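You operate a simulated robot arm through the tools that you are given. There is no shell and no other tool. Be economical: measure what you need, move in short steps, check, and stop when the job is done.

You run a simulated robot arm. Do the job below in one go: nothing can be reset, and whatever is moved stays where it is left.

Task
Press the wall zero button three times. Fetch the rubber bulb and stand it on top of the flask on the island bench top. Put the scrubber bottle marked "S2" from the island bench top on the table half by the wall bench and the scrubber bottle that says "S4" on the narrow bench top. Take the round cover from the back bench top and put it in the grey tray. Take the white carton and leave it on the wall bench top. Put the S glove box from the back bench top on the table half by the wall bench and the M glove box on the narrow bench top. Any order will do. Set down upright: rubber bulb, scrubber bottle.

Only the result counts: the job must be done as asked and must still hold three seconds after the hand-in. Knocking over, shifting, dropping, spilling or breaking anything else fails it. A push-on lid holds only when it is set on centred and level and pressed home; a screw cap is set on level and turned clockwise until tight.

Robot
A 6-joint arm with a two-finger gripper on a trunk, on a base that drives. Base frame: it is fixed to the floor where the robot stands at the start and does not move with it; the origin is under the middle of the robot, x ahead of it, y to its left, z up. Readings come in mm, degrees, newtons and seconds.
Its first joint turns from -166.0 to 166.0 degrees. Places, roughly: flask [-1750, 2500, 1000]; glove box [-2000, 7000, 1000]; grey tray (20x26x4 cm) [-2700, 6900, 900]; narrow bench top [-3400, 2900, 800]; round cover (8x8x4 cm) [-2200, 6900, 900]; rubber bulb (5x5x9 cm) [-1600, 2200, 900]; scrubber bottle [-1500, 2500, 1000]; table half by the wall bench [-900, 4700, 800]; wall bench top [900, 4100, 800]; wall zero button [800, 0, 1100]; white carton [-2000, 6750, 750]. Payload 2.54 kg.
The tool frame sits at the grasp point between the pads (the TCP): z along the fingers, y along the line on which they close. The tips reach 30 mm beyond it. The gripper opens to 116 mm. The gripper's body begins 95 mm behind the TCP.
Orientation is that of the tool frame in the base frame, as a unit quaternion [w, x, y, z]. With the fingers straight down and closing along the base's y, the tool's x points along the base's -x, its y along +y and its z along -z.

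Tools
- The arm moves only by the tool step_arm. Its argument "targets" is one flat list of numbers, 7 for each row, row after row: the shift along the base's x, y, z in mm, then the turn, a rotation vector about the base's x, y, z in degrees, then the opening, from 0 (shut) to 1 (fully open). In form: [x, y, z, rx, ry, rz, fingers, x, y, z, rx, ry, rz, fingers, ...]. A call has 1 to 10 rows; each row shifts and turns the commanded pose from where the row before left it. Rows are played at 5 a second. More than 50 mm and 8.6 degrees between two rows, or a gripper value outside its range, and nothing of the call is played. Where a pose cannot be reached the arm comes as near as it can. A force on the tool above 40 N (or 10 N above the force at the start of the call, whichever is more), or a blocked arm, ends the call early, and 0.2 s more pass. The fingers move at their own pace (about 72 mm/s each) and stop on an object; they squeeze with about 32 N. The grip force told is the motor's: it shows also when the fingers shut on nothing. Time passes only in rows, and 0.2 s behind the last, so rows that do not move let the fingers close. The reply holds the time, the measured pose of the TCP, the force on the tool along the base axes, the opening and the grip force, in the units named above and with some noise, with the torque about the TCP (base axes, N m) and any sound that the robot's microphone picked up.
- Cameras (640 x 400 px; columns grow to the right, rows downward): "scene" is now at [-21.1, 142.9, 1453]; the picture's right is [-0.23, -0.97, 0.00], its down [-0.14, 0.03, -0.99] and it looks along [0.96, -0.23, -0.15] (base axes); focal length 292 px, centre (320, 200). "wrist" rides on the gripper at [69, -15, -122] in the tool frame; the picture's right is [0.21, 0.98, 0.00], its down [-0.83, 0.18, -0.53] and it looks along [-0.52, 0.11, 0.85] (tool axes); focal length 251 px, centre (320, 200). There is no depth. A picture from a camera that has moved, and an enlarged one, comes with that camera's place and axes in the base frame and with its lens. The place of the scene camera against the robot may be out by one fixed shift of up to 25 mm in any direction.
- get_image(camera): a new picture of that camera. The clock stands still meanwhile.
- base_move(legs): drives the robot by 1 to 6 legs, each [ahead, left, turn to the left] in mm, mm and degrees, along the robot's own axes; the way and the turn of a leg run together, so that a leg with both is an arc; at most 1500 mm and 180 degrees a leg. The arm and the cameras ride along, it lands a little off, and it stops where it bumps. It gives what a move gives.
- pan_tilt(pan, tilt): turns the head with the scene camera to pan (to the left, within 120 degrees either way) and tilt (down, from -29 to 69), counted from straight ahead of the robot. It gives what a move gives.
- enlarge(camera, box): a new picture of the part [left, top, right, bottom] of that camera's present view, enlarged. The clock stands still meanwhile.
- hand_in(): hands the job in; it is judged then, once.

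Go step by step. Nothing tells you exact positions but the pictures and the camera data: compare them with the known pose of the tool, close in by small moves and look again before you grip or let go. The budget is 217 turns and 218 pictures, counting those below and the enlarged ones. Unless the task says otherwise, let go and move clear before handing in.

The tools are called after ">>>" by a JSON object that holds its "op" and its "data". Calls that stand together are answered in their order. step_arm: Moves the arm, as the interface text tells. Its arguments: {"type":"object","properties":{"targets":{"type":"array","items":{"type":"number"}}},"required":["targets"]} The other tools are called the same way: base_move (legs) drives the base; pan_tilt (pan, tilt) turns the head that bears the scene camera; get_image (camera) takes a picture; enlarge (camera, box) takes an enlarged picture of a part of a camera's view; hand_in () hands the job in.

At the start:

```text
clock: 0.0
tcp_pos: [632.9, -238.1, 1392.7]
ee_rot: [0.0, 0.0, 1.0, 0.0]
contact_force: [0.2, -0.6, 0.7]
wrist_torque: [0.0, 0.02, 0.0]
grip_width: 115.8
gripper_force: 0.2
robot x, y, heading: [1.8, -2.0, -0.0]
head pan, tilt: [-13.4, 8.5]
```

scene: 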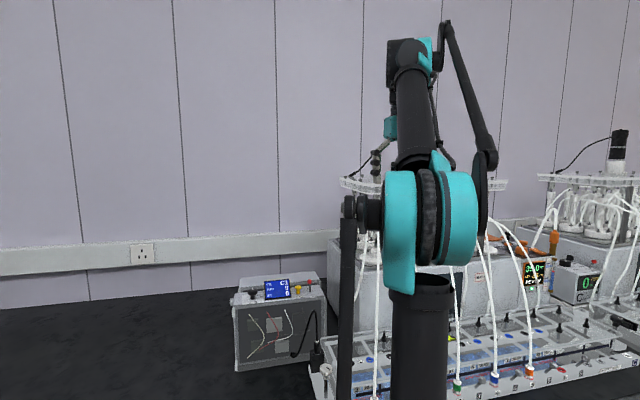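
wrist: 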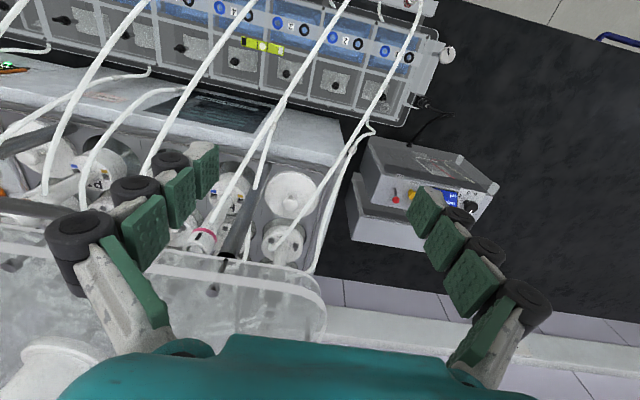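

The grey box with the blue display near (278,290) lies about where the wall zero button should be. I'll look closer.

>>> {"op": "enlarge", "data": {"camera": "scene", "box": [220, 260, 340, 380]}}

>>> {"op": "enlarge", "data": {"camera": "wrist", "box": [340, 130, 520, 250]}}

```text
3.33 times, centred on (280, 320) of scene
camera zoom: at [-21.1, 142.9, 1453.0], right [-0.23, -0.97, 0.0], down [-0.14, 0.03, -0.99], along [0.96, -0.23, -0.15], focal length 972 px, centre (453, -200)
```

zoom: 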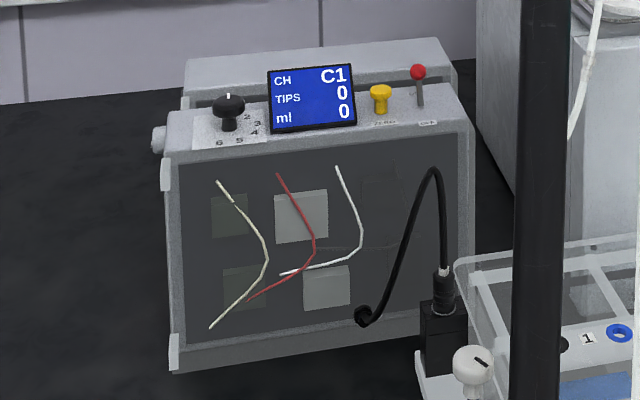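

```text
3.33 times, centred on (430, 190) of wrist
camera zoom: at [564.4, -251.3, 1515.8], right [-0.21, 0.98, 0.0], down [0.83, 0.18, 0.53], along [0.52, 0.11, -0.85], focal length 838 px, centre (-47, 233)
```

zoom: 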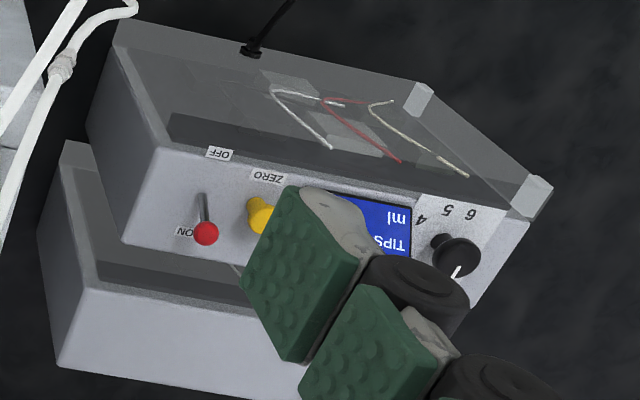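

The yellow ZERO button sits on top of the box at about (807, 12, 1030). I'll shut the fingers and move over it, then look again.

>>> {"op": "step_arm", "data": {"targets": [15, 31, -10, 0, 0, 0, 0.5, 15, 31, -10, 0, 0, 0, 0.3, 15, 31, -10, 0, 0, 0, 0, 15, 31, -10, 0, 0, 0, 0, 15, 31, -20, 0, 0, 0, 0, 15, 31, -20, 0, 0, 0, 0, 15, 31, -30, 0, 0, 0, 0, 15, 31, -30, 0, 0, 0, 0]}}

>>> {"op": "get_image", "data": {"camera": "wrist"}}

>>> {"op": "get_image", "data": {"camera": "scene"}}

```text
clock: 1.8
tcp_pos: [751.7, 9.8, 1250.9]
ee_rot: [0.0, 0.001, 1.0, 0.0]
contact_force: [-0.3, 0.2, -0.6]
wrist_torque: [0.02, -0.05, -0.02]
grip_width: 0.0
gripper_force: 28.8
robot x, y, heading: [-2.5, -3.3, 0.0]
head pan, tilt: [-13.4, 8.5]
```

```text
213 pictures are left
camera wrist: at [682.6, -3.5, 1372.4], right [-0.21, 0.98, 0.0], down [0.83, 0.18, 0.53], along [0.52, 0.11, -0.85], focal length 251 px, centre (320, 200)
```

wrist: 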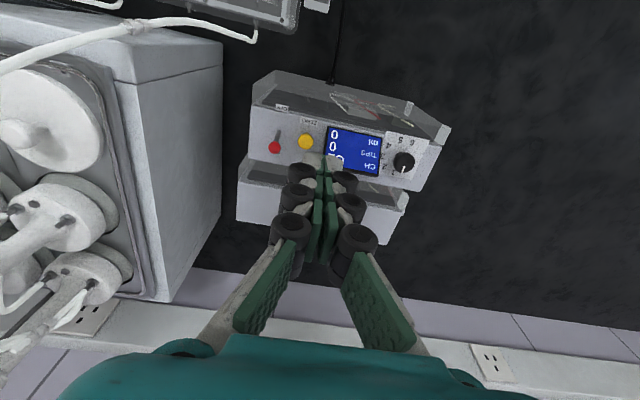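

```text
212 pictures are left
camera scene: at [-21.2, 142.8, 1453.0], right [-0.23, -0.97, 0.0], down [-0.14, 0.03, -0.99], along [0.96, -0.23, -0.15], focal length 292 px, centre (320, 200)
```

scene: 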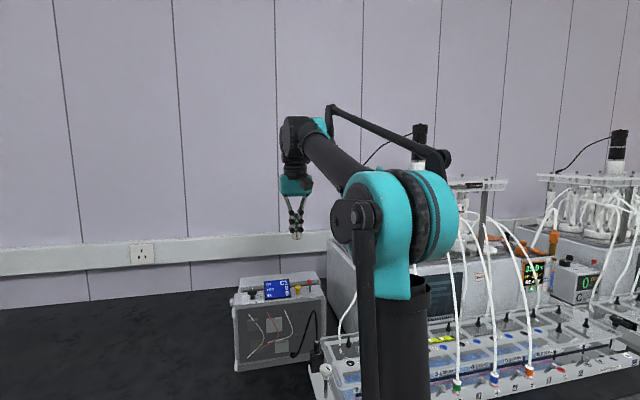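

Triangulating the two wrist views puts the button at about (797, 1, 1046). I'll come down to just above it.

>>> {"op": "step_arm", "data": {"targets": [15, -3, -35, 0, 0, 0, 0, 15, -3, -35, 0, 0, 0, 0, 15, -3, -35, 0, 0, 0, 0, 0, 0, -30, 0, 0, 0, 0]}}

>>> {"op": "get_image", "data": {"camera": "wrist"}}

>>> {"op": "enlarge", "data": {"camera": "scene", "box": [220, 220, 340, 340]}}

```text
clock: 2.8
tcp_pos: [799.0, 1.7, 1116.2]
ee_rot: [0.0, 0.0, 1.0, -0.001]
contact_force: [-0.4, -0.3, 0.5]
wrist_torque: [0.08, 0.0, 0.02]
grip_width: 0.0
gripper_force: 29.0
robot x, y, heading: [-1.5, -0.6, 0.0]
head pan, tilt: [-13.4, 8.5]
```

```text
211 pictures are left
camera wrist: at [730.5, -11.1, 1238.4], right [-0.21, 0.98, 0.0], down [0.83, 0.18, 0.53], along [0.52, 0.11, -0.85], focal length 251 px, centre (320, 200)
```

wrist: 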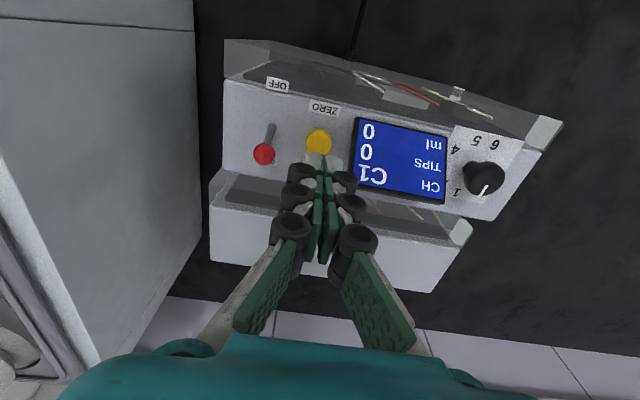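

```text
3.33 times, centred on (280, 280) of scene
camera zoom: at [-21.2, 143.0, 1453.0], right [-0.23, -0.97, 0.0], down [-0.14, 0.03, -0.99], along [0.96, -0.23, -0.15], focal length 972 px, centre (453, -67)
```

zoom: 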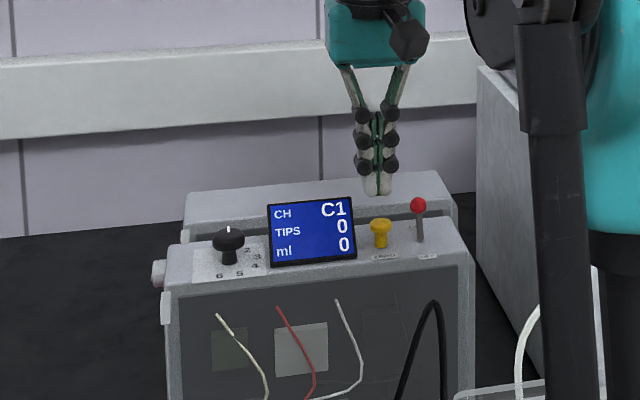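

The tips are about 3 mm off centre over the button. I'll correct that and press slowly, watching the force and any sound.

>>> {"op": "step_arm", "data": {"targets": [-3, -1, -20, 0, 0, 0, 0, 0, 0, -10, 0, 0, 0, 0, 0, 0, -5, 0, 0, 0, 0]}}

>>> {"op": "enlarge", "data": {"camera": "scene", "box": [220, 220, 340, 340]}}

```text
clock: 3.6
tcp_pos: [794.9, -0.3, 1081.0]
ee_rot: [0.0, 0.0, 1.0, 0.0]
contact_force: [-1.3, 0.0, 2.4]
wrist_torque: [0.02, 0.02, 0.0]
grip_width: 6.0
gripper_force: 28.1
robot x, y, heading: [0.1, -1.0, -0.1]
head pan, tilt: [-13.4, 8.5]
```

```text
3.33 times, centred on (280, 280) of scene
camera zoom: at [-21.2, 143.0, 1453.0], right [-0.23, -0.97, 0.0], down [-0.14, 0.03, -0.99], along [0.96, -0.23, -0.15], focal length 972 px, centre (453, -67)
```

zoom: 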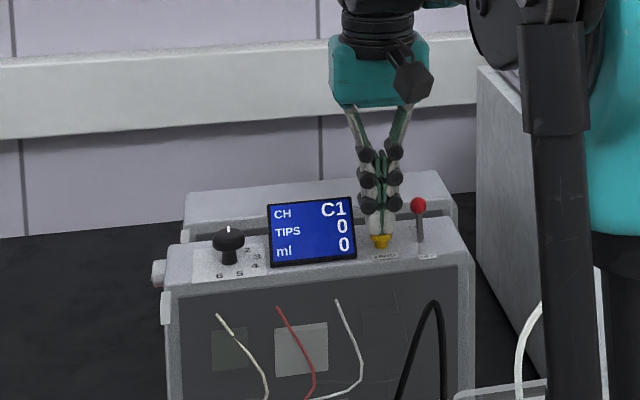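

Contact is starting at 2.4 N. I'll press further in small steps.

>>> {"op": "step_arm", "data": {"targets": [1, 1, -3, 0, 0, 0, 0, 0, 0, -3, 0, 0, 0, 0]}}

>>> {"op": "enlarge", "data": {"camera": "scene", "box": [250, 250, 330, 300]}}

```text
clock: 4.2
tcp_pos: [796.8, 1.4, 1077.3]
ee_rot: [0.0, 0.0, 1.0, 0.001]
contact_force: [-2.4, -1.3, 4.4]
wrist_torque: [-0.04, 0.07, 0.0]
grip_width: 6.0
gripper_force: 28.9
robot x, y, heading: [-1.4, -1.3, -0.0]
head pan, tilt: [-13.4, 8.5]
heard: click
```

```text
8.00 times, centred on (290, 275) of scene
camera zoom: at [-21.3, 142.9, 1453.0], right [-0.23, -0.97, 0.0], down [-0.14, 0.03, -0.99], along [0.96, -0.23, -0.15], focal length 2334 px, centre (560, -400)
```

zoom: 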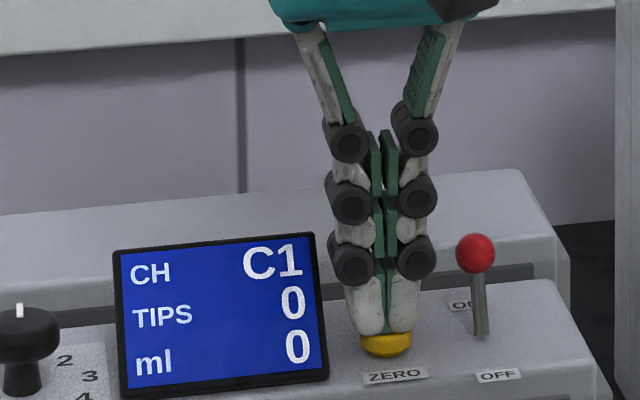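

One click. I'll lift off and press again.

>>> {"op": "step_arm", "data": {"targets": [0, 0, 12, 0, 0, 0, 0, 0, 0, 3, 0, 0, 0, 0, 0, 0, 0, 0, 0, 0, 0]}}

>>> {"op": "step_arm", "data": {"targets": [0, 0, -9, 0, 0, 0, 0, 0, 0, -3, 0, 0, 0, 0, 0, 0, -3, 0, 0, 0, 0]}}

>>> {"op": "step_arm", "data": {"targets": [0, 0, 12, 0, 0, 0, 0, 0, 0, 3, 0, 0, 0, 0, 0, 0, 0, 0, 0, 0, 0]}}

```text
clock: 5.0
tcp_pos: [797.0, 0.6, 1092.8]
ee_rot: [0.0, 0.0, 1.0, 0.0]
contact_force: [1.4, -0.5, 0.0]
wrist_torque: [0.01, 0.0, 0.02]
grip_width: 0.1
gripper_force: 28.4
robot x, y, heading: [1.2, -0.8, 0.0]
head pan, tilt: [-13.4, 8.5]
```

```text
clock: 5.8
tcp_pos: [795.7, -1.0, 1076.9]
ee_rot: [0.0, 0.0, 1.0, 0.0]
contact_force: [-0.2, -1.7, 3.3]
wrist_torque: [-0.05, 0.02, 0.0]
grip_width: 5.8
gripper_force: 28.3
robot x, y, heading: [0.6, -0.4, -0.0]
head pan, tilt: [-13.4, 8.5]
heard: click
```

```text
clock: 6.6
tcp_pos: [797.1, 0.9, 1091.3]
ee_rot: [-0.001, -0.001, 1.0, 0.0]
contact_force: [0.7, 0.0, -0.1]
wrist_torque: [-0.01, -0.01, -0.01]
grip_width: 0.1
gripper_force: 28.4
robot x, y, heading: [-0.5, -2.3, 0.4]
head pan, tilt: [-13.4, 8.5]
```

Two clicks so far. I'll make the third press and then rise clear.

>>> {"op": "step_arm", "data": {"targets": [0, 0, -9, 0, 0, 0, 0, 0, 0, -3, 0, 0, 0, 0, 0, 0, -3, 0, 0, 0, 0]}}

>>> {"op": "step_arm", "data": {"targets": [0, 0, 12, 0, 0, 0, 0, 0, 0, 30, 0, 0, 0, 0, 0, 0, 40, 0, 0, 0, 0, -20, 0, 50, 0, 0, 0, 0, -40, 0, 30, 0, 0, 0, 0, -40, 0, 30, 0, 0, 0, 0, -40, 0, 20, 0, 0, 0, 0]}}

>>> {"op": "get_image", "data": {"camera": "scene"}}

>>> {"op": "pan_tilt", "data": {"pan": 115, "tilt": 15}}

>>> {"op": "get_image", "data": {"camera": "scene"}}

>>> {"op": "pan_tilt", "data": {"pan": 60, "tilt": 15}}

>>> {"op": "get_image", "data": {"camera": "scene"}}

```text
clock: 7.4
tcp_pos: [796.7, -0.3, 1077.8]
ee_rot: [0.0, 0.0, 1.0, 0.0]
contact_force: [2.1, -1.8, 4.9]
wrist_torque: [-0.07, 0.0, -0.01]
grip_width: 6.2
gripper_force: 28.4
robot x, y, heading: [2.2, 0.3, 0.0]
head pan, tilt: [-13.4, 8.5]
heard: click
```

```text
refused: row 4 steps farther than a row can; nothing moved
```

```text
207 pictures are left
camera scene: at [-21.1, 142.9, 1453.0], right [-0.23, -0.97, 0.0], down [-0.14, 0.03, -0.99], along [0.96, -0.23, -0.15], focal length 292 px, centre (320, 200)
```

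scene: 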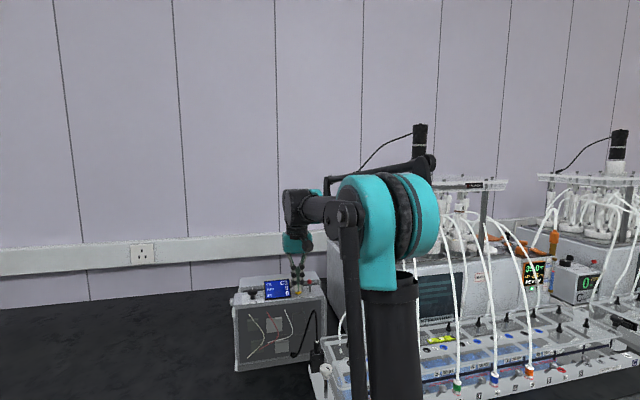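

```text
clock: 9.5
tcp_pos: [797.2, 0.0, 1076.5]
ee_rot: [0.0, 0.001, 1.0, 0.0]
contact_force: [1.5, 0.4, 4.3]
wrist_torque: [-0.02, -0.02, 0.01]
grip_width: 5.9
gripper_force: 28.2
robot x, y, heading: [1.2, -3.1, -0.2]
head pan, tilt: [115.0, 15.0]
```

```text
206 pictures are left
camera scene: at [-150.8, 249.1, 1442.5], right [0.91, 0.42, 0.0], down [0.11, -0.23, -0.97], along [-0.41, 0.88, -0.26], focal length 292 px, centre (320, 200)
```

scene: 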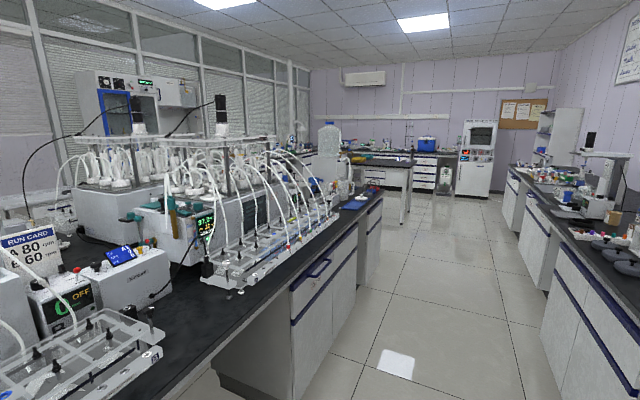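

```text
clock: 10.7
tcp_pos: [795.7, 0.4, 1077.0]
ee_rot: [0.0, 0.0, 1.0, 0.0]
contact_force: [-1.0, -0.2, 5.3]
wrist_torque: [-0.02, 0.04, -0.01]
grip_width: 6.0
gripper_force: 28.9
robot x, y, heading: [2.8, -0.5, 0.3]
head pan, tilt: [60.0, 15.0]
```

```text
205 pictures are left
camera scene: at [-64.8, 245.4, 1442.5], right [0.87, -0.5, 0.0], down [-0.13, -0.22, -0.97], along [0.48, 0.84, -0.26], focal length 292 px, centre (320, 200)
```

scene: 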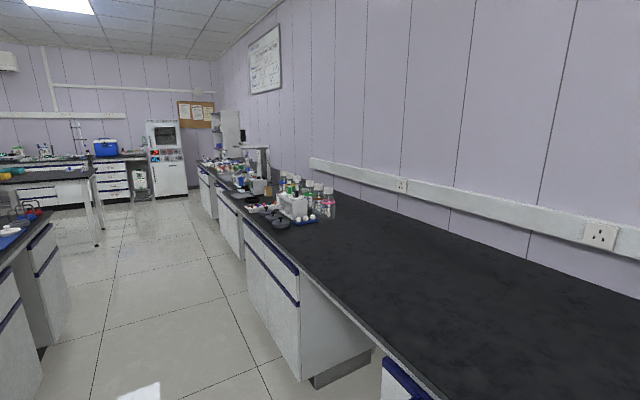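

Three clicks heard. I'll raise the arm and tuck it in for driving.

>>> {"op": "step_arm", "data": {"targets": [0, 0, 12, 0, 0, 0, 0, 0, 0, 30, 0, 0, 0, 0, 0, 0, 45, 0, 0, 0, 0, 0, 0, 48, 0, 0, 0, 0, -30, 0, 35, 0, 0, 0, 0, -30, 0, 35, 0, 0, 0, 0, -45, 0, 15, 0, 0, 0, 0, -45, 0, 15, 0, 0, 0, 0, -45, 0, 15, 0, 0, 0, 0, -45, 0, 15, 0, 0, 0, 0]}}

>>> {"op": "step_arm", "data": {"targets": [-45, 0, 15, 0, 0, 0, 0, -45, 0, 15, 0, 0, 0, 0, -45, 0, 10, 0, 0, 0, 0, -45, 0, 10, 0, 0, 0, 0]}}

>>> {"op": "pan_tilt", "data": {"pan": 95, "tilt": 20}}

>>> {"op": "get_image", "data": {"camera": "scene"}}

```text
clock: 12.9
tcp_pos: [557.7, 1.3, 1344.2]
ee_rot: [-0.001, -0.001, 1.0, 0.0]
contact_force: [1.3, 1.0, 1.0]
wrist_torque: [-0.03, 0.09, -0.03]
grip_width: 0.1
gripper_force: 28.8
robot x, y, heading: [-0.4, -1.3, 0.2]
head pan, tilt: [60.0, 15.0]
```

```text
clock: 13.9
tcp_pos: [375.5, 1.7, 1394.8]
ee_rot: [0.0, 0.0, 1.0, -0.001]
contact_force: [-0.2, 0.9, -0.4]
wrist_torque: [0.0, 0.09, 0.02]
grip_width: 0.0
gripper_force: 29.0
robot x, y, heading: [2.3, -0.1, -0.0]
head pan, tilt: [60.0, 15.0]
```

```text
clock: 14.9
tcp_pos: [375.8, 1.3, 1394.1]
ee_rot: [0.0, 0.0, 1.0, 0.0]
contact_force: [-0.3, -0.3, 0.9]
wrist_torque: [-0.01, 0.0, 0.02]
grip_width: 0.0
gripper_force: 28.5
robot x, y, heading: [-2.4, -2.5, 0.1]
head pan, tilt: [95.0, 20.0]
```

```text
204 pictures are left
camera scene: at [-119.3, 257.2, 1434.3], right [1.0, 0.09, 0.0], down [0.03, -0.34, -0.94], along [-0.08, 0.94, -0.34], focal length 292 px, centre (320, 200)
```

scene: 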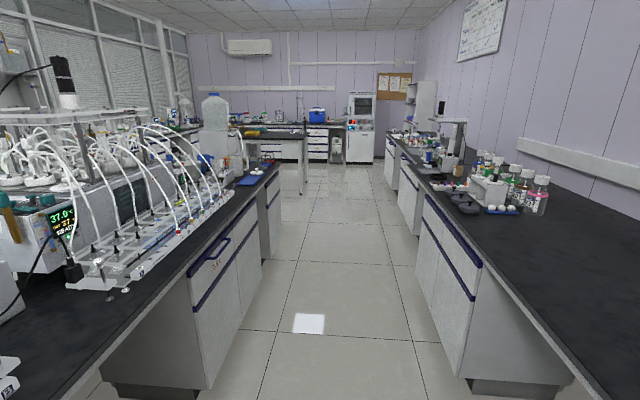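

The corridor ahead (+y) is clear, with the island at x<-690 and the wall bench at x>430. I'll turn left and drive up it.

>>> {"op": "base_move", "data": {"legs": [[0, 0, 90], [1450, 120, 0], [700, 0, 0]]}}

>>> {"op": "pan_tilt", "data": {"pan": 50, "tilt": 20}}

>>> {"op": "get_image", "data": {"camera": "scene"}}

>>> {"op": "pan_tilt", "data": {"pan": 5, "tilt": 20}}

>>> {"op": "get_image", "data": {"camera": "scene"}}

```text
clock: 29.7
tcp_pos: [-340.4, 2532.8, 1393.5]
ee_rot: [0.0, 0.742, -0.67, 0.001]
contact_force: [0.2, -0.6, -0.1]
wrist_torque: [-0.02, 0.03, -0.03]
grip_width: 0.1
gripper_force: 28.8
robot x, y, heading: [-297.9, 2157.4, 95.4]
head pan, tilt: [95.0, 20.0]
```

```text
clock: 30.8
tcp_pos: [-339.8, 2533.6, 1394.3]
ee_rot: [0.0, 0.741, -0.671, 0.0]
contact_force: [-0.3, -0.2, 0.2]
wrist_torque: [0.0, 0.03, -0.02]
grip_width: 0.0
gripper_force: 28.4
robot x, y, heading: [-299.1, 2160.6, 95.7]
head pan, tilt: [50.0, 20.0]
```

```text
203 pictures are left
camera scene: at [-506.2, 2092.7, 1434.3], right [0.56, 0.83, 0.0], down [0.28, -0.19, -0.94], along [-0.78, 0.53, -0.34], focal length 292 px, centre (320, 200)
```

scene: 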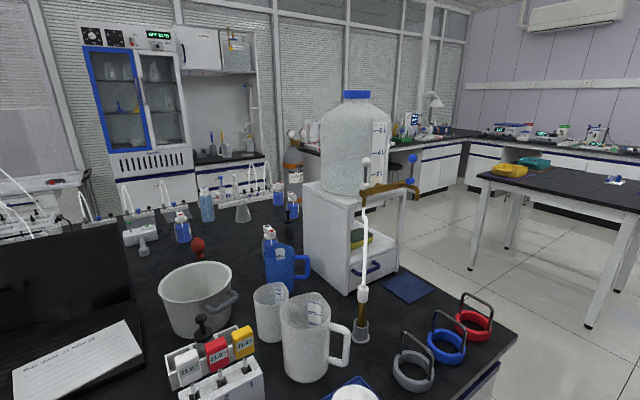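

```text
clock: 31.9
tcp_pos: [-340.3, 2532.7, 1395.0]
ee_rot: [0.0, 0.741, -0.671, -0.001]
contact_force: [-0.7, 0.0, 0.2]
wrist_torque: [0.01, 0.02, 0.0]
grip_width: 0.3
gripper_force: 29.0
robot x, y, heading: [-301.8, 2160.5, 95.8]
head pan, tilt: [5.0, 20.0]
```

```text
202 pictures are left
camera scene: at [-446.6, 2131.8, 1434.3], right [0.98, 0.19, 0.0], down [0.06, -0.34, -0.94], along [-0.18, 0.92, -0.34], focal length 292 px, centre (320, 200)
```

scene: 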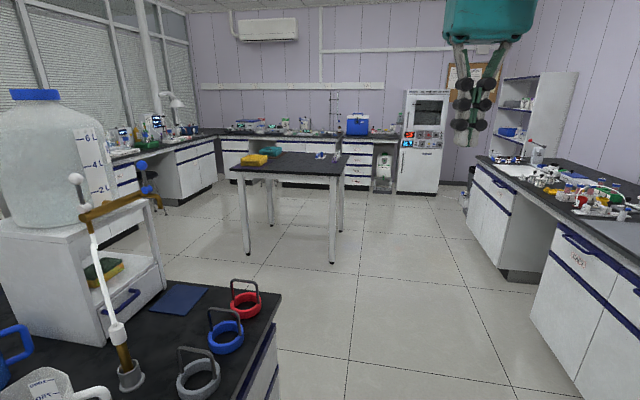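

I see the island with the flask, bottles and a red bulb, and a table in the middle of the room. I'll enlarge the island area.

>>> {"op": "pan_tilt", "data": {"pan": 65, "tilt": 20}}

>>> {"op": "enlarge", "data": {"camera": "scene", "box": [200, 150, 440, 300]}}

>>> {"op": "enlarge", "data": {"camera": "scene", "box": [80, 120, 360, 300]}}

```text
clock: 33.2
tcp_pos: [-339.9, 2533.4, 1394.2]
ee_rot: [-0.001, 0.741, -0.671, 0.001]
contact_force: [-0.2, 0.9, -0.4]
wrist_torque: [-0.01, 0.02, 0.0]
grip_width: 0.1
gripper_force: 28.4
robot x, y, heading: [-304.0, 2159.4, 95.6]
head pan, tilt: [65.0, 20.0]
```

```text
2.67 times, centred on (320, 225) of scene
camera zoom: at [-517.0, 2071.1, 1434.3], right [0.33, 0.94, 0.0], down [0.32, -0.11, -0.94], along [-0.89, 0.31, -0.34], focal length 778 px, centre (320, 133)
```

zoom: 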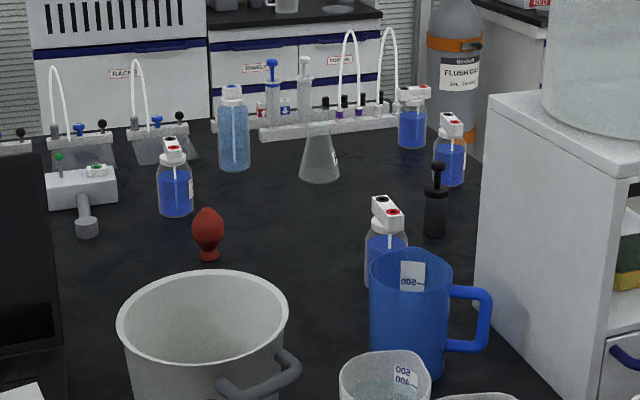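

```text
2.22 times, centred on (220, 210) of scene
camera zoom: at [-517.0, 2071.1, 1434.3], right [0.33, 0.94, 0.0], down [0.32, -0.11, -0.94], along [-0.89, 0.31, -0.34], focal length 648 px, centre (542, 178)
```

zoom: 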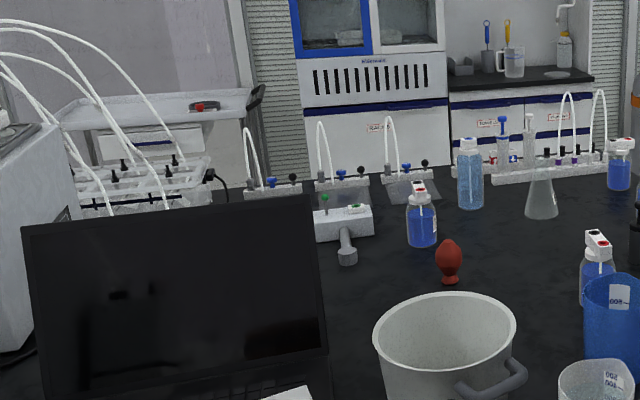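

Four scrubber bottles, the flask and the bulb are in view. I'll drive round the north end of the island to read the labels.

>>> {"op": "base_move", "data": {"legs": [[1300, -120, 0], [0, 0, 84]]}}

>>> {"op": "pan_tilt", "data": {"pan": 60, "tilt": 25}}

>>> {"op": "get_image", "data": {"camera": "scene"}}

>>> {"op": "pan_tilt", "data": {"pan": 0, "tilt": 25}}

>>> {"op": "get_image", "data": {"camera": "scene"}}

```text
clock: 43.3
tcp_pos: [-677.9, 3472.4, 1394.6]
ee_rot: [0.0, 1.0, -0.022, 0.0]
contact_force: [-0.1, 0.6, -0.3]
wrist_torque: [-0.01, 0.0, 0.04]
grip_width: 0.0
gripper_force: 29.3
robot x, y, heading: [-305.2, 3457.1, 177.7]
head pan, tilt: [65.0, 20.0]
```

```text
clock: 43.9
tcp_pos: [-677.4, 3474.3, 1394.0]
ee_rot: [0.001, 1.0, -0.022, 0.0]
contact_force: [-1.2, 0.6, -0.1]
wrist_torque: [0.02, -0.02, -0.02]
grip_width: 0.3
gripper_force: 28.4
robot x, y, heading: [-303.3, 3459.7, 177.7]
head pan, tilt: [60.0, 25.0]
```

```text
199 pictures are left
camera scene: at [-229.9, 3239.7, 1426.3], right [-0.84, 0.54, 0.0], down [0.23, 0.36, -0.91], along [-0.49, -0.76, -0.42], focal length 292 px, centre (320, 200)
```

scene: 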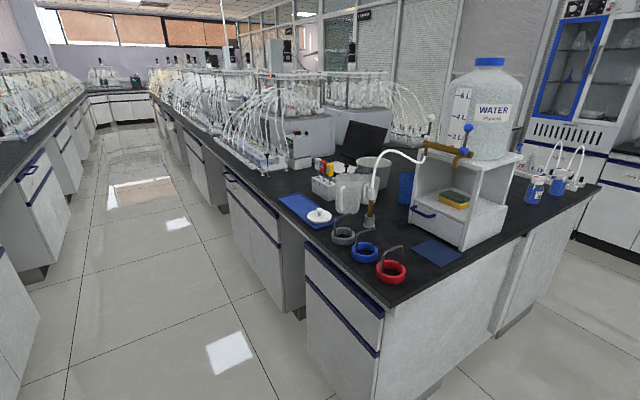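

```text
clock: 45.2
tcp_pos: [-676.8, 3473.2, 1394.4]
ee_rot: [0.0, 1.0, -0.022, 0.0]
contact_force: [0.0, 0.0, 0.3]
wrist_torque: [0.02, -0.01, 0.03]
grip_width: 0.3
gripper_force: 28.8
robot x, y, heading: [-303.8, 3460.1, 177.3]
head pan, tilt: [0.0, 25.0]
```

```text
198 pictures are left
camera scene: at [-272.5, 3321.4, 1426.2], right [0.04, 1.0, 0.0], down [0.42, -0.02, -0.91], along [-0.91, 0.04, -0.42], focal length 292 px, centre (320, 200)
```

scene: 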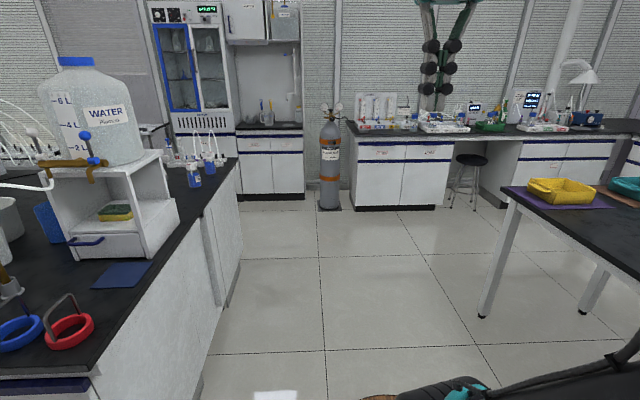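

The island's north end is at y≈2870 and its far edge at x≈-2240. I'll drive west in front of the north end, and look down at the base footprint.

>>> {"op": "pan_tilt", "data": {"pan": 90, "tilt": 69}}

>>> {"op": "get_image", "data": {"camera": "scene"}}

>>> {"op": "pan_tilt", "data": {"pan": -20, "tilt": 69}}

>>> {"op": "get_image", "data": {"camera": "scene"}}

```text
clock: 46.9
tcp_pos: [-677.1, 3472.1, 1394.8]
ee_rot: [0.0, 1.0, -0.022, 0.0]
contact_force: [-0.3, -0.2, -0.2]
wrist_torque: [0.01, 0.02, 0.02]
grip_width: 0.1
gripper_force: 28.5
robot x, y, heading: [-301.1, 3456.2, 177.6]
head pan, tilt: [90.0, 68.8]
```

```text
197 pictures are left
camera scene: at [-182.9, 3261.5, 1366.8], right [-1.0, 0.04, 0.0], down [0.04, 0.93, -0.36], along [-0.02, -0.36, -0.93], focal length 292 px, centre (320, 200)
```

scene: 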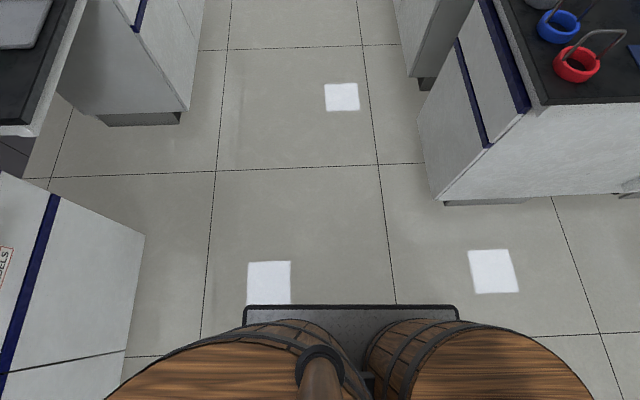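

```text
clock: 48.8
tcp_pos: [-676.3, 3472.7, 1396.1]
ee_rot: [0.0, 1.0, -0.022, 0.0]
contact_force: [0.5, 0.1, 0.1]
wrist_torque: [-0.02, -0.01, -0.01]
grip_width: 0.2
gripper_force: 28.7
robot x, y, heading: [-303.8, 3458.2, 177.6]
head pan, tilt: [-20.0, 68.8]
```

```text
196 pictures are left
camera scene: at [-232.1, 3338.8, 1366.8], right [0.38, 0.92, 0.0], down [0.86, -0.36, -0.36], along [-0.33, 0.14, -0.93], focal length 292 px, centre (320, 200)
```

scene: 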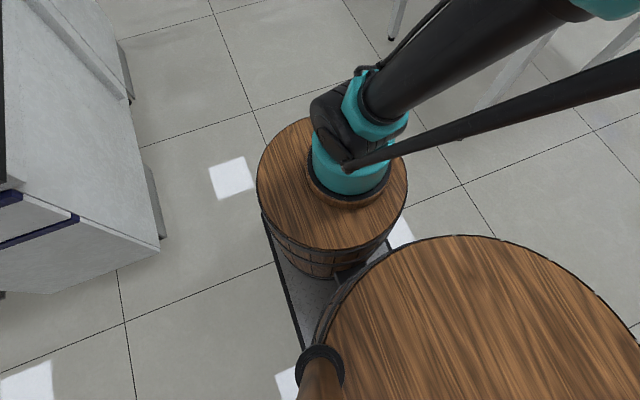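

The base's half-width is about 225 mm, so driving sideways lets me get close to the island. I'm moving in front of the north end.

>>> {"op": "base_move", "data": {"legs": [[1230, 200, 2]]}}

>>> {"op": "pan_tilt", "data": {"pan": 85, "tilt": 30}}

>>> {"op": "get_image", "data": {"camera": "scene"}}

```text
clock: 55.1
tcp_pos: [-1920.7, 3279.6, 1394.7]
ee_rot: [0.0, 1.0, 0.001, -0.001]
contact_force: [0.2, 0.1, 0.5]
wrist_torque: [0.03, 0.01, 0.02]
grip_width: 0.0
gripper_force: 28.5
robot x, y, heading: [-1541.0, 3279.4, -179.6]
head pan, tilt: [-20.0, 68.8]
```

```text
clock: 56.9
tcp_pos: [-1920.0, 3278.3, 1394.8]
ee_rot: [0.0, 1.0, 0.002, 0.0]
contact_force: [0.0, -1.4, 0.7]
wrist_torque: [-0.01, 0.0, 0.01]
grip_width: 0.3
gripper_force: 28.7
robot x, y, heading: [-1544.7, 3280.3, -179.9]
head pan, tilt: [85.0, 30.0]
```

```text
195 pictures are left
camera scene: at [-1423.3, 3057.2, 1418.2], right [-1.0, 0.08, 0.0], down [0.04, 0.5, -0.87], along [-0.07, -0.86, -0.5], focal length 292 px, centre (320, 200)
```

scene: 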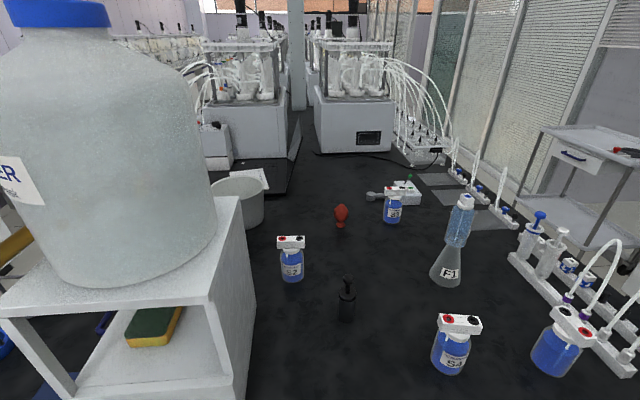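

>>> {"op": "enlarge", "data": {"camera": "scene", "box": [260, 190, 420, 290]}}

>>> {"op": "enlarge", "data": {"camera": "scene", "box": [420, 190, 610, 390]}}

```text
4.00 times, centred on (340, 240) of scene
camera zoom: at [-1423.3, 3057.2, 1418.2], right [-1.0, 0.08, 0.0], down [0.04, 0.5, -0.87], along [-0.07, -0.86, -0.5], focal length 1167 px, centre (240, 40)
```

zoom: 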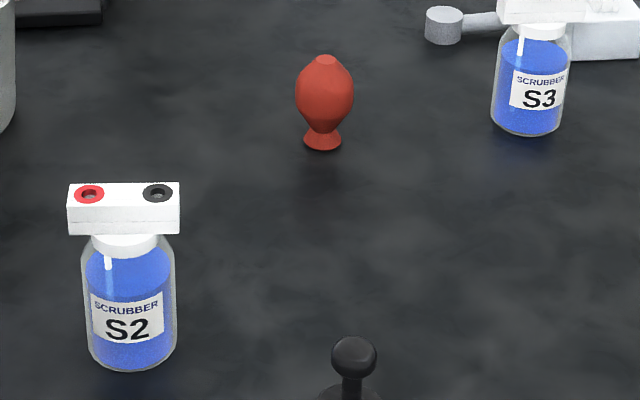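

```text
2.00 times, centred on (515, 290) of scene
camera zoom: at [-1423.3, 3057.2, 1418.2], right [-1.0, 0.08, 0.0], down [0.04, 0.5, -0.87], along [-0.07, -0.86, -0.5], focal length 584 px, centre (-70, 20)
```

zoom: 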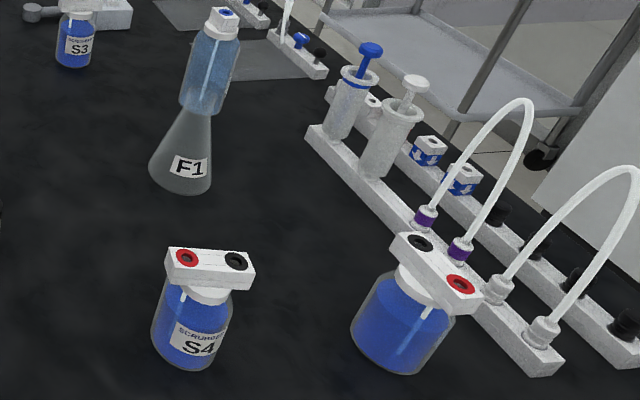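

S2 is at about (-1400, 2490) and S4 at about (-1700, 2750). The bulb is at about (-1563, 2260) and flask F1 at about (-1793, 2530). I'll sidle closer and swing the arm south.

>>> {"op": "base_move", "data": {"legs": [[70, 130, 0]]}}

>>> {"op": "step_arm", "data": {"targets": [2.4, -42.6, 0, 0, 0, 6.43, 0.3, 7.1, -42, 0, 0, 0, 6.43, 0.5, 11.8, -40.9, 0, 0, 0, 6.43, 0.7, 16.3, -39.4, 0, 0, 0, 6.43, 0.7, 20.7, -37.3, 0, 0, 0, 6.43, 0.7, 24.6, -34.7, 0, 0, 0, 6.43, 0.7, 28.4, -31.8, 0, 0, 0, 6.43, 0.7]}}

>>> {"op": "step_arm", "data": {"targets": [31.8, -28.4, 0, 0, 0, 6.43, 0.7, 34.7, -24.6, 0, 0, 0, 6.43, 0.7, 37.3, -20.7, 0, 0, 0, 6.43, 0.7, 39.4, -16.3, 0, 0, 0, 6.43, 0.7, 40.9, -11.8, 0, 0, 0, 6.43, 0.7, 42, -7.1, 0, 0, 0, 6.43, 0.7, 42.6, -2.4, 0, 0, 0, 6.43, 0.7]}}

>>> {"op": "get_image", "data": {"camera": "wrist"}}

>>> {"op": "get_image", "data": {"camera": "scene"}}

```text
clock: 58.3
tcp_pos: [-1988.9, 3148.9, 1394.2]
ee_rot: [0.001, 1.0, 0.003, -0.001]
contact_force: [0.1, 0.1, 0.0]
wrist_torque: [0.02, -0.06, 0.0]
grip_width: 0.0
gripper_force: 28.6
robot x, y, heading: [-1614.8, 3148.5, -179.9]
head pan, tilt: [85.0, 30.0]
```

```text
clock: 59.9
tcp_pos: [-1879.8, 2885.0, 1393.6]
ee_rot: [-0.001, 0.923, 0.384, 0.001]
contact_force: [-0.9, 1.2, -0.3]
wrist_torque: [-0.05, 0.0, 0.01]
grip_width: 81.3
gripper_force: 0.1
robot x, y, heading: [-1613.6, 3153.6, -179.9]
head pan, tilt: [85.0, 30.0]
```

```text
clock: 61.5
tcp_pos: [-1609.4, 2768.3, 1398.6]
ee_rot: [0.0, 0.705, 0.709, 0.0]
contact_force: [-0.6, 1.1, 0.8]
wrist_torque: [-0.04, -0.05, 0.05]
grip_width: 81.2
gripper_force: 0.0
robot x, y, heading: [-1609.3, 3150.2, -179.8]
head pan, tilt: [85.0, 30.0]
```

```text
192 pictures are left
camera wrist: at [-1625.4, 2838.4, 1520.5], right [0.98, 0.22, 0.0], down [0.19, -0.82, 0.53], along [0.12, -0.52, -0.85], focal length 251 px, centre (320, 200)
```

wrist: 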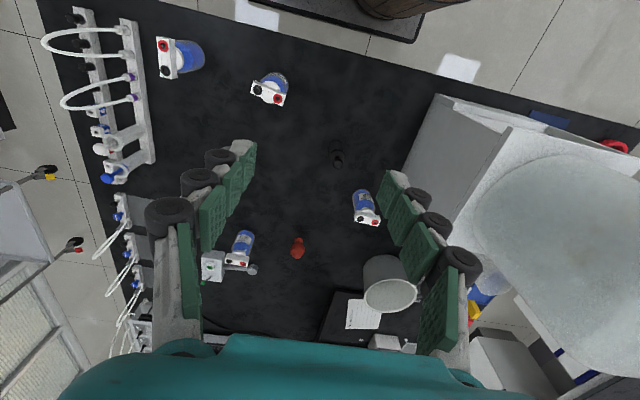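

```text
191 pictures are left
camera scene: at [-1492.7, 2927.6, 1418.3], right [-1.0, 0.08, 0.0], down [0.04, 0.5, -0.87], along [-0.07, -0.86, -0.5], focal length 292 px, centre (320, 200)
```

scene: 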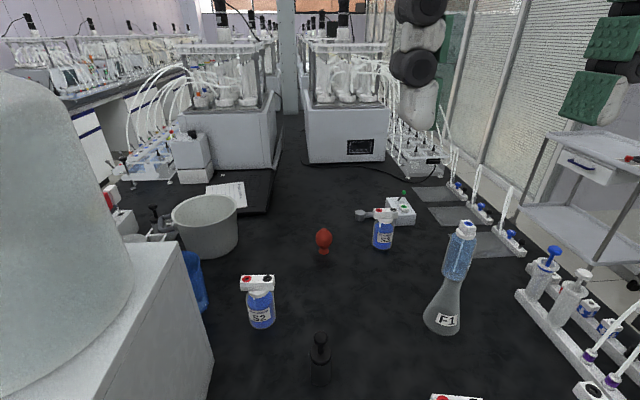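

Both views agree on the bulb at about (-1566, 2255). I'll move the arm above it.

>>> {"op": "step_arm", "data": {"targets": [4, -46, -16, 0, 0, 0, 0.7, 4, -46, -16, 0, 0, 0, 0.7, 4, -46, -16, 0, 0, 0, 0.7, 4, -46, -16, 0, 0, 0, 0.7, 4, -46, -16, 0, 0, 0, 0.7, 4, -46, -16, 0, 0, 0, 0.7, 4, -46, -16, 0, 0, 0, 0.7, 4, -46, -16, 0, 0, 0, 0.7, 4, -46, -16, 0, 0, 0, 0.7, 4, -46, -16, 0, 0, 0, 0.7]}}

>>> {"op": "step_arm", "data": {"targets": [4, -36, -30, 0, 0, 0, 0.7, 0, -10, -40, 0, 0, 0, 0.7, 0, 0, -40, 0, 0, 0, 0.7]}}

>>> {"op": "get_image", "data": {"camera": "wrist"}}

>>> {"op": "get_image", "data": {"camera": "scene"}}

```text
clock: 63.7
tcp_pos: [-1598.9, 2432.9, 1171.2]
ee_rot: [0.0, 0.706, 0.709, 0.0]
contact_force: [-0.3, 0.4, -0.7]
wrist_torque: [0.05, -0.01, 0.01]
grip_width: 81.2
gripper_force: 0.1
out of reach, approached as far as the arm can: row 5, 6, 7, 8, 9, 10
robot x, y, heading: [-1614.9, 3152.2, -179.8]
head pan, tilt: [85.0, 30.0]
```

```text
clock: 64.5
tcp_pos: [-1598.3, 2408.7, 1049.5]
ee_rot: [0.001, 0.705, 0.709, 0.0]
contact_force: [0.2, 0.3, 0.1]
wrist_torque: [-0.02, 0.0, 0.0]
grip_width: 81.2
gripper_force: 0.0
out of reach, approached as far as the arm can: row 1
robot x, y, heading: [-1615.9, 3153.1, -179.6]
head pan, tilt: [85.0, 30.0]
```

```text
190 pictures are left
camera wrist: at [-1616.0, 2479.5, 1171.0], right [0.98, 0.22, 0.0], down [0.19, -0.82, 0.53], along [0.12, -0.52, -0.85], focal length 251 px, centre (320, 200)
```

wrist: 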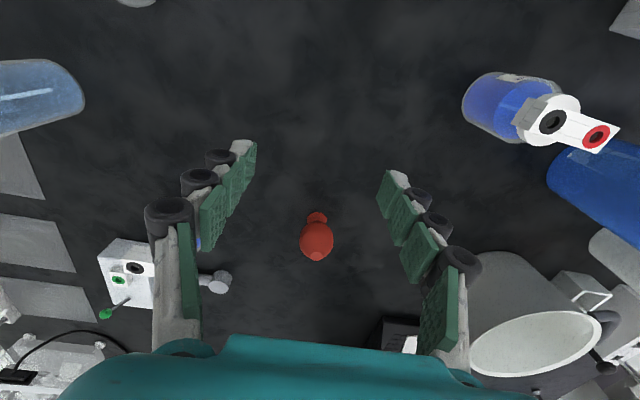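

```text
189 pictures are left
camera scene: at [-1492.1, 2927.3, 1418.3], right [-1.0, 0.08, 0.0], down [0.04, 0.5, -0.87], along [-0.07, -0.86, -0.5], focal length 292 px, centre (320, 200)
```

scene: 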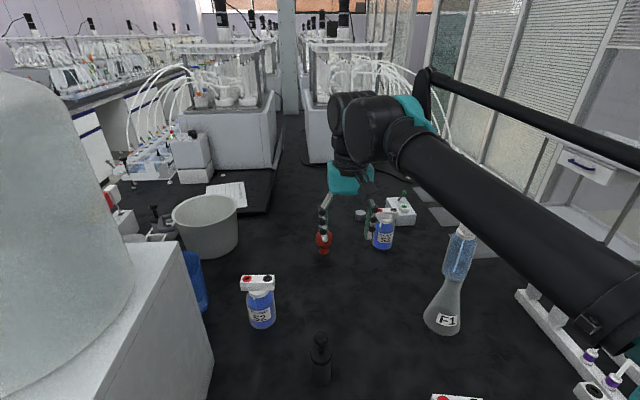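

The bulb is refined to (-1569, 2254). I'll go over it, then down.

>>> {"op": "step_arm", "data": {"targets": [7, -38, -20, 0, 0, 0, 0.7, 7, -38, -20, 0, 0, 0, 0.7, 7, -39, -8, 0, 0, 0, 0.7, 8, -40, 0, 0, 0, 0, 0.7]}}

>>> {"op": "get_image", "data": {"camera": "wrist"}}

```text
clock: 65.5
tcp_pos: [-1592.3, 2333.2, 984.5]
ee_rot: [0.0, 0.705, 0.709, 0.0]
contact_force: [-0.1, 0.4, 0.4]
wrist_torque: [0.01, 0.02, -0.02]
grip_width: 81.2
gripper_force: 0.0
out of reach, approached as far as the arm can: row 2, 3, 4
robot x, y, heading: [-1613.5, 3151.5, -179.9]
head pan, tilt: [85.0, 30.0]
```

```text
188 pictures are left
camera wrist: at [-1608.4, 2404.6, 1105.2], right [0.98, 0.22, 0.0], down [0.19, -0.82, 0.53], along [0.12, -0.52, -0.85], focal length 251 px, centre (320, 200)
```

wrist: 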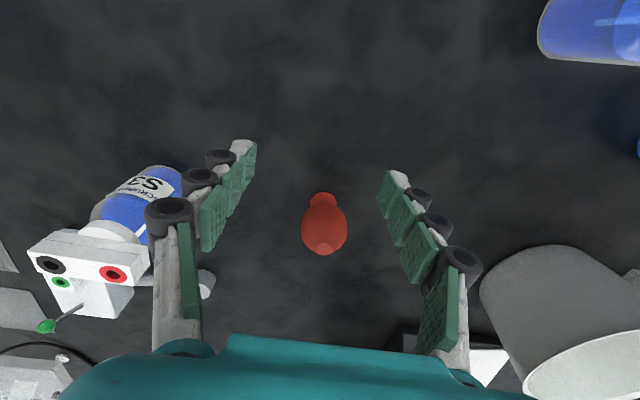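

The arm's reach shrinks with height, so I'll go down first and straddle the bulb by moving forward.

>>> {"op": "step_arm", "data": {"targets": [11, 0, -28, 0, 0, 0, 0.7, 12, 0, -28, 0, 0, 0, 0.7, 0, 0, -28, 0, 0, 0, 0.7, 0, -20, 0, 0, 0, 0, 0.7, 0, -20, 0, 0, 0, 0, 0.7]}}

>>> {"op": "get_image", "data": {"camera": "wrist"}}

```text
clock: 66.7
tcp_pos: [-1573.3, 2310.4, 894.0]
ee_rot: [0.0, 0.705, 0.709, 0.0]
contact_force: [-0.1, 0.3, 0.8]
wrist_torque: [0.01, 0.03, 0.01]
grip_width: 81.3
gripper_force: 0.0
out of reach, approached as far as the arm can: row 5
robot x, y, heading: [-1612.2, 3153.0, -179.9]
head pan, tilt: [85.0, 30.0]
```

```text
187 pictures are left
camera wrist: at [-1589.3, 2381.2, 1015.3], right [0.98, 0.22, 0.0], down [0.19, -0.82, 0.53], along [0.12, -0.52, -0.85], focal length 251 px, centre (320, 200)
```

wrist: 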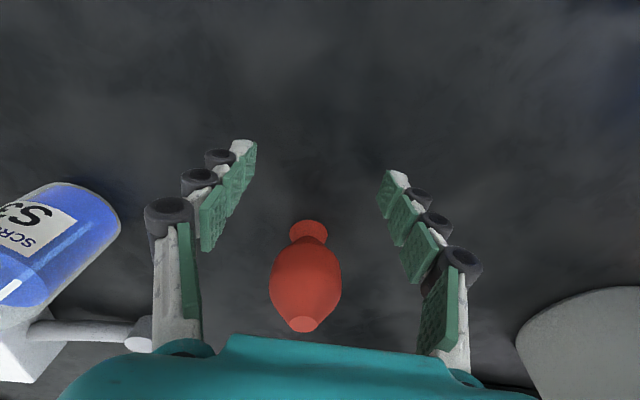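

I'm short by 56 mm, so I'll tilt the tool 24° forward to gain reach, then advance.

>>> {"op": "step_arm", "data": {"targets": [0, 0, 0, -8, 0, 0, 0.7, 0, 0, 0, -8, 0, 0, 0.7, 1, -10, 0, -8, 0, 0, 0.7, 1, -15, 0, 0, 0, 0, 0.7, 1, -15, 0, 0, 0, 0, 0.7]}}

>>> {"op": "get_image", "data": {"camera": "wrist"}}

```text
clock: 67.9
tcp_pos: [-1571.9, 2269.4, 893.9]
ee_rot: [0.146, 0.69, 0.694, -0.147]
contact_force: [-0.2, 0.4, 0.1]
wrist_torque: [-0.03, 0.03, 0.03]
grip_width: 80.9
gripper_force: 0.0
robot x, y, heading: [-1615.3, 3152.0, -180.0]
head pan, tilt: [85.0, 30.0]
```

```text
186 pictures are left
camera wrist: at [-1587.0, 2384.0, 977.6], right [0.98, 0.2, -0.09], down [0.19, -0.54, 0.82], along [0.12, -0.82, -0.56], focal length 251 px, centre (320, 200)
```

wrist: 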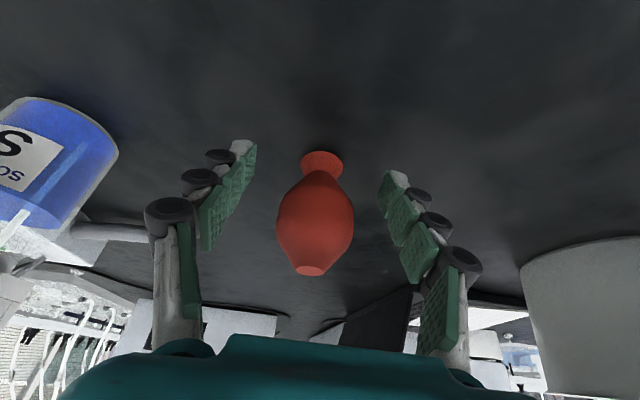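

I'll make a final 16 mm advance, centre on the bulb's widest part, and close.

>>> {"op": "step_arm", "data": {"targets": [3, -16, 8, 0, 0, 0, 0.7, 0, 0, 0, 0, 0, 0, 0.4, 0, 0, 0, 0, 0, 0, 0.2, 0, 0, 0, 0, 0, 0, 0.2, 0, 0, 0, 0, 0, 0, 0.2]}}

>>> {"op": "get_image", "data": {"camera": "wrist"}}

```text
clock: 69.1
tcp_pos: [-1569.6, 2253.2, 903.0]
ee_rot: [0.147, 0.69, 0.694, -0.147]
contact_force: [0.9, -2.3, 3.9]
wrist_torque: [-0.08, 0.05, 0.02]
grip_width: 45.4
gripper_force: 32.1
robot x, y, heading: [-1614.1, 3152.7, -179.8]
head pan, tilt: [85.0, 30.0]
```

```text
185 pictures are left
camera wrist: at [-1584.7, 2367.4, 985.9], right [0.98, 0.2, -0.09], down [0.19, -0.54, 0.82], along [0.12, -0.82, -0.56], focal length 251 px, centre (320, 200)
```

wrist: 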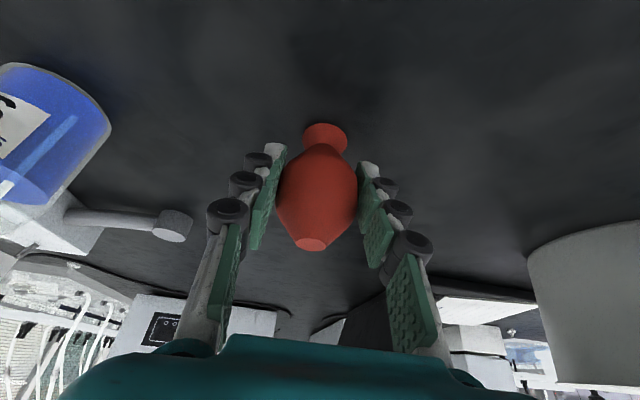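

The bulb is gripped at 45 mm. I'll lift it while drawing back, and check the flask's height from the scene.

>>> {"op": "step_arm", "data": {"targets": [0, 2, 25, 0, 0, 0, 0.2, 0, 15, 38, 0, 0, 0, 0.2, 0, 20, 38, 0, 0, 0, 0.2, 0, 25, 38, 0, 0, 0, 0.2, 0, 25, 38, 0, 0, 0, 0.2, 0, 25, 38, 0, 0, 0, 0.2, 0, 0, 0, 0, 0, 0, 0.2]}}

>>> {"op": "enlarge", "data": {"camera": "scene", "box": [280, 140, 520, 340]}}

>>> {"op": "get_image", "data": {"camera": "wrist"}}

```text
clock: 70.7
tcp_pos: [-1567.4, 2362.8, 1116.3]
ee_rot: [0.148, 0.69, 0.693, -0.147]
contact_force: [0.0, 0.3, -1.0]
wrist_torque: [-0.02, -0.02, -0.03]
grip_width: 45.3
gripper_force: 32.0
robot x, y, heading: [-1612.1, 3150.2, -179.6]
head pan, tilt: [85.0, 30.0]
```

```text
2.00 times, centred on (400, 240) of scene
camera zoom: at [-1492.2, 2927.2, 1418.2], right [-1.0, 0.08, 0.0], down [0.04, 0.5, -0.87], along [-0.07, -0.86, -0.5], focal length 584 px, centre (160, 120)
```

zoom: 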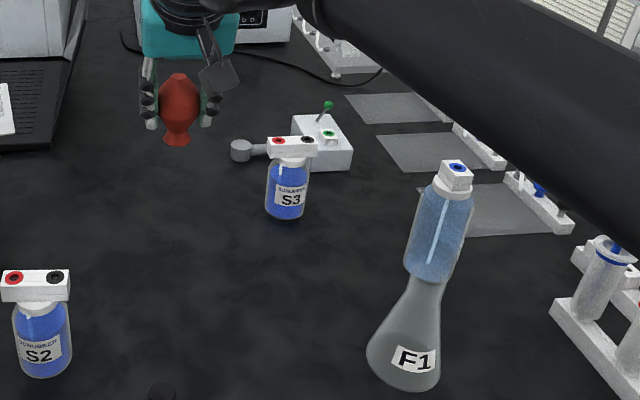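

```text
183 pictures are left
camera wrist: at [-1582.9, 2478.4, 1199.8], right [0.98, 0.2, -0.09], down [0.19, -0.54, 0.82], along [0.12, -0.82, -0.56], focal length 251 px, centre (320, 200)
```

wrist: 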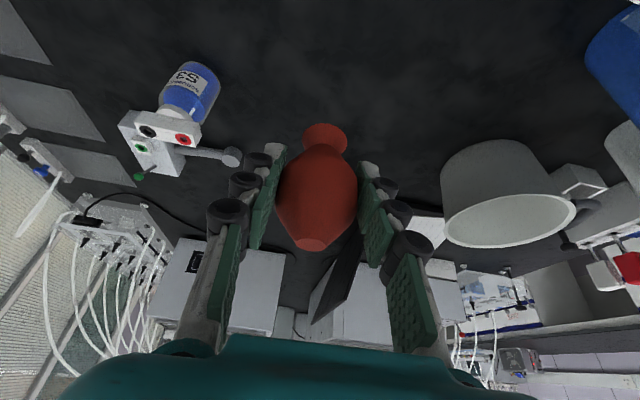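

I need the flask's top height, so I'll shift the arm back so the wrist camera sees the flask.

>>> {"op": "step_arm", "data": {"targets": [-10, 45, 5, 0, 0, 0, 0.2, -10, 45, 5, 0, 0, 0, 0.2, -10, 45, 5, 0, 0, 0, 0.2, -10, 45, 5, 0, 0, 0, 0.2, -10, 45, 5, 0, 0, 0, 0.2, -10, 45, 5, 0, 0, 0, 0.2, -20, 30, 5, 0, 0, 0, 0.2, 0, 0, 0, 0, 0, 0, 0.2]}}

>>> {"op": "get_image", "data": {"camera": "wrist"}}

>>> {"op": "get_image", "data": {"camera": "scene"}}

```text
clock: 72.5
tcp_pos: [-1650.8, 2663.7, 1151.1]
ee_rot: [0.147, 0.689, 0.694, -0.147]
contact_force: [-0.4, 0.0, -0.6]
wrist_torque: [-0.02, 0.0, -0.02]
grip_width: 45.3
gripper_force: 32.0
robot x, y, heading: [-1613.2, 3151.8, -179.7]
head pan, tilt: [85.0, 30.0]
```

```text
182 pictures are left
camera wrist: at [-1666.0, 2778.6, 1234.5], right [0.98, 0.2, -0.09], down [0.19, -0.54, 0.82], along [0.12, -0.82, -0.56], focal length 251 px, centre (320, 200)
```

wrist: 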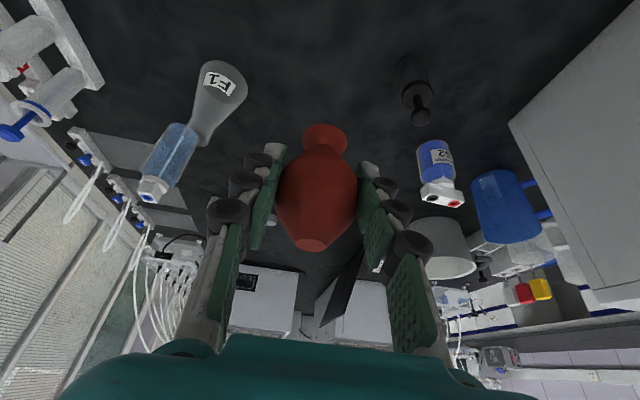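

```text
181 pictures are left
camera scene: at [-1492.2, 2927.3, 1418.2], right [-1.0, 0.08, 0.0], down [0.04, 0.5, -0.87], along [-0.07, -0.86, -0.5], focal length 292 px, centre (320, 200)
```

scene: 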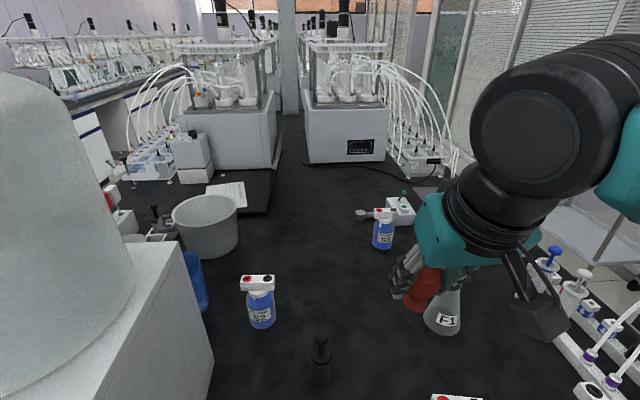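

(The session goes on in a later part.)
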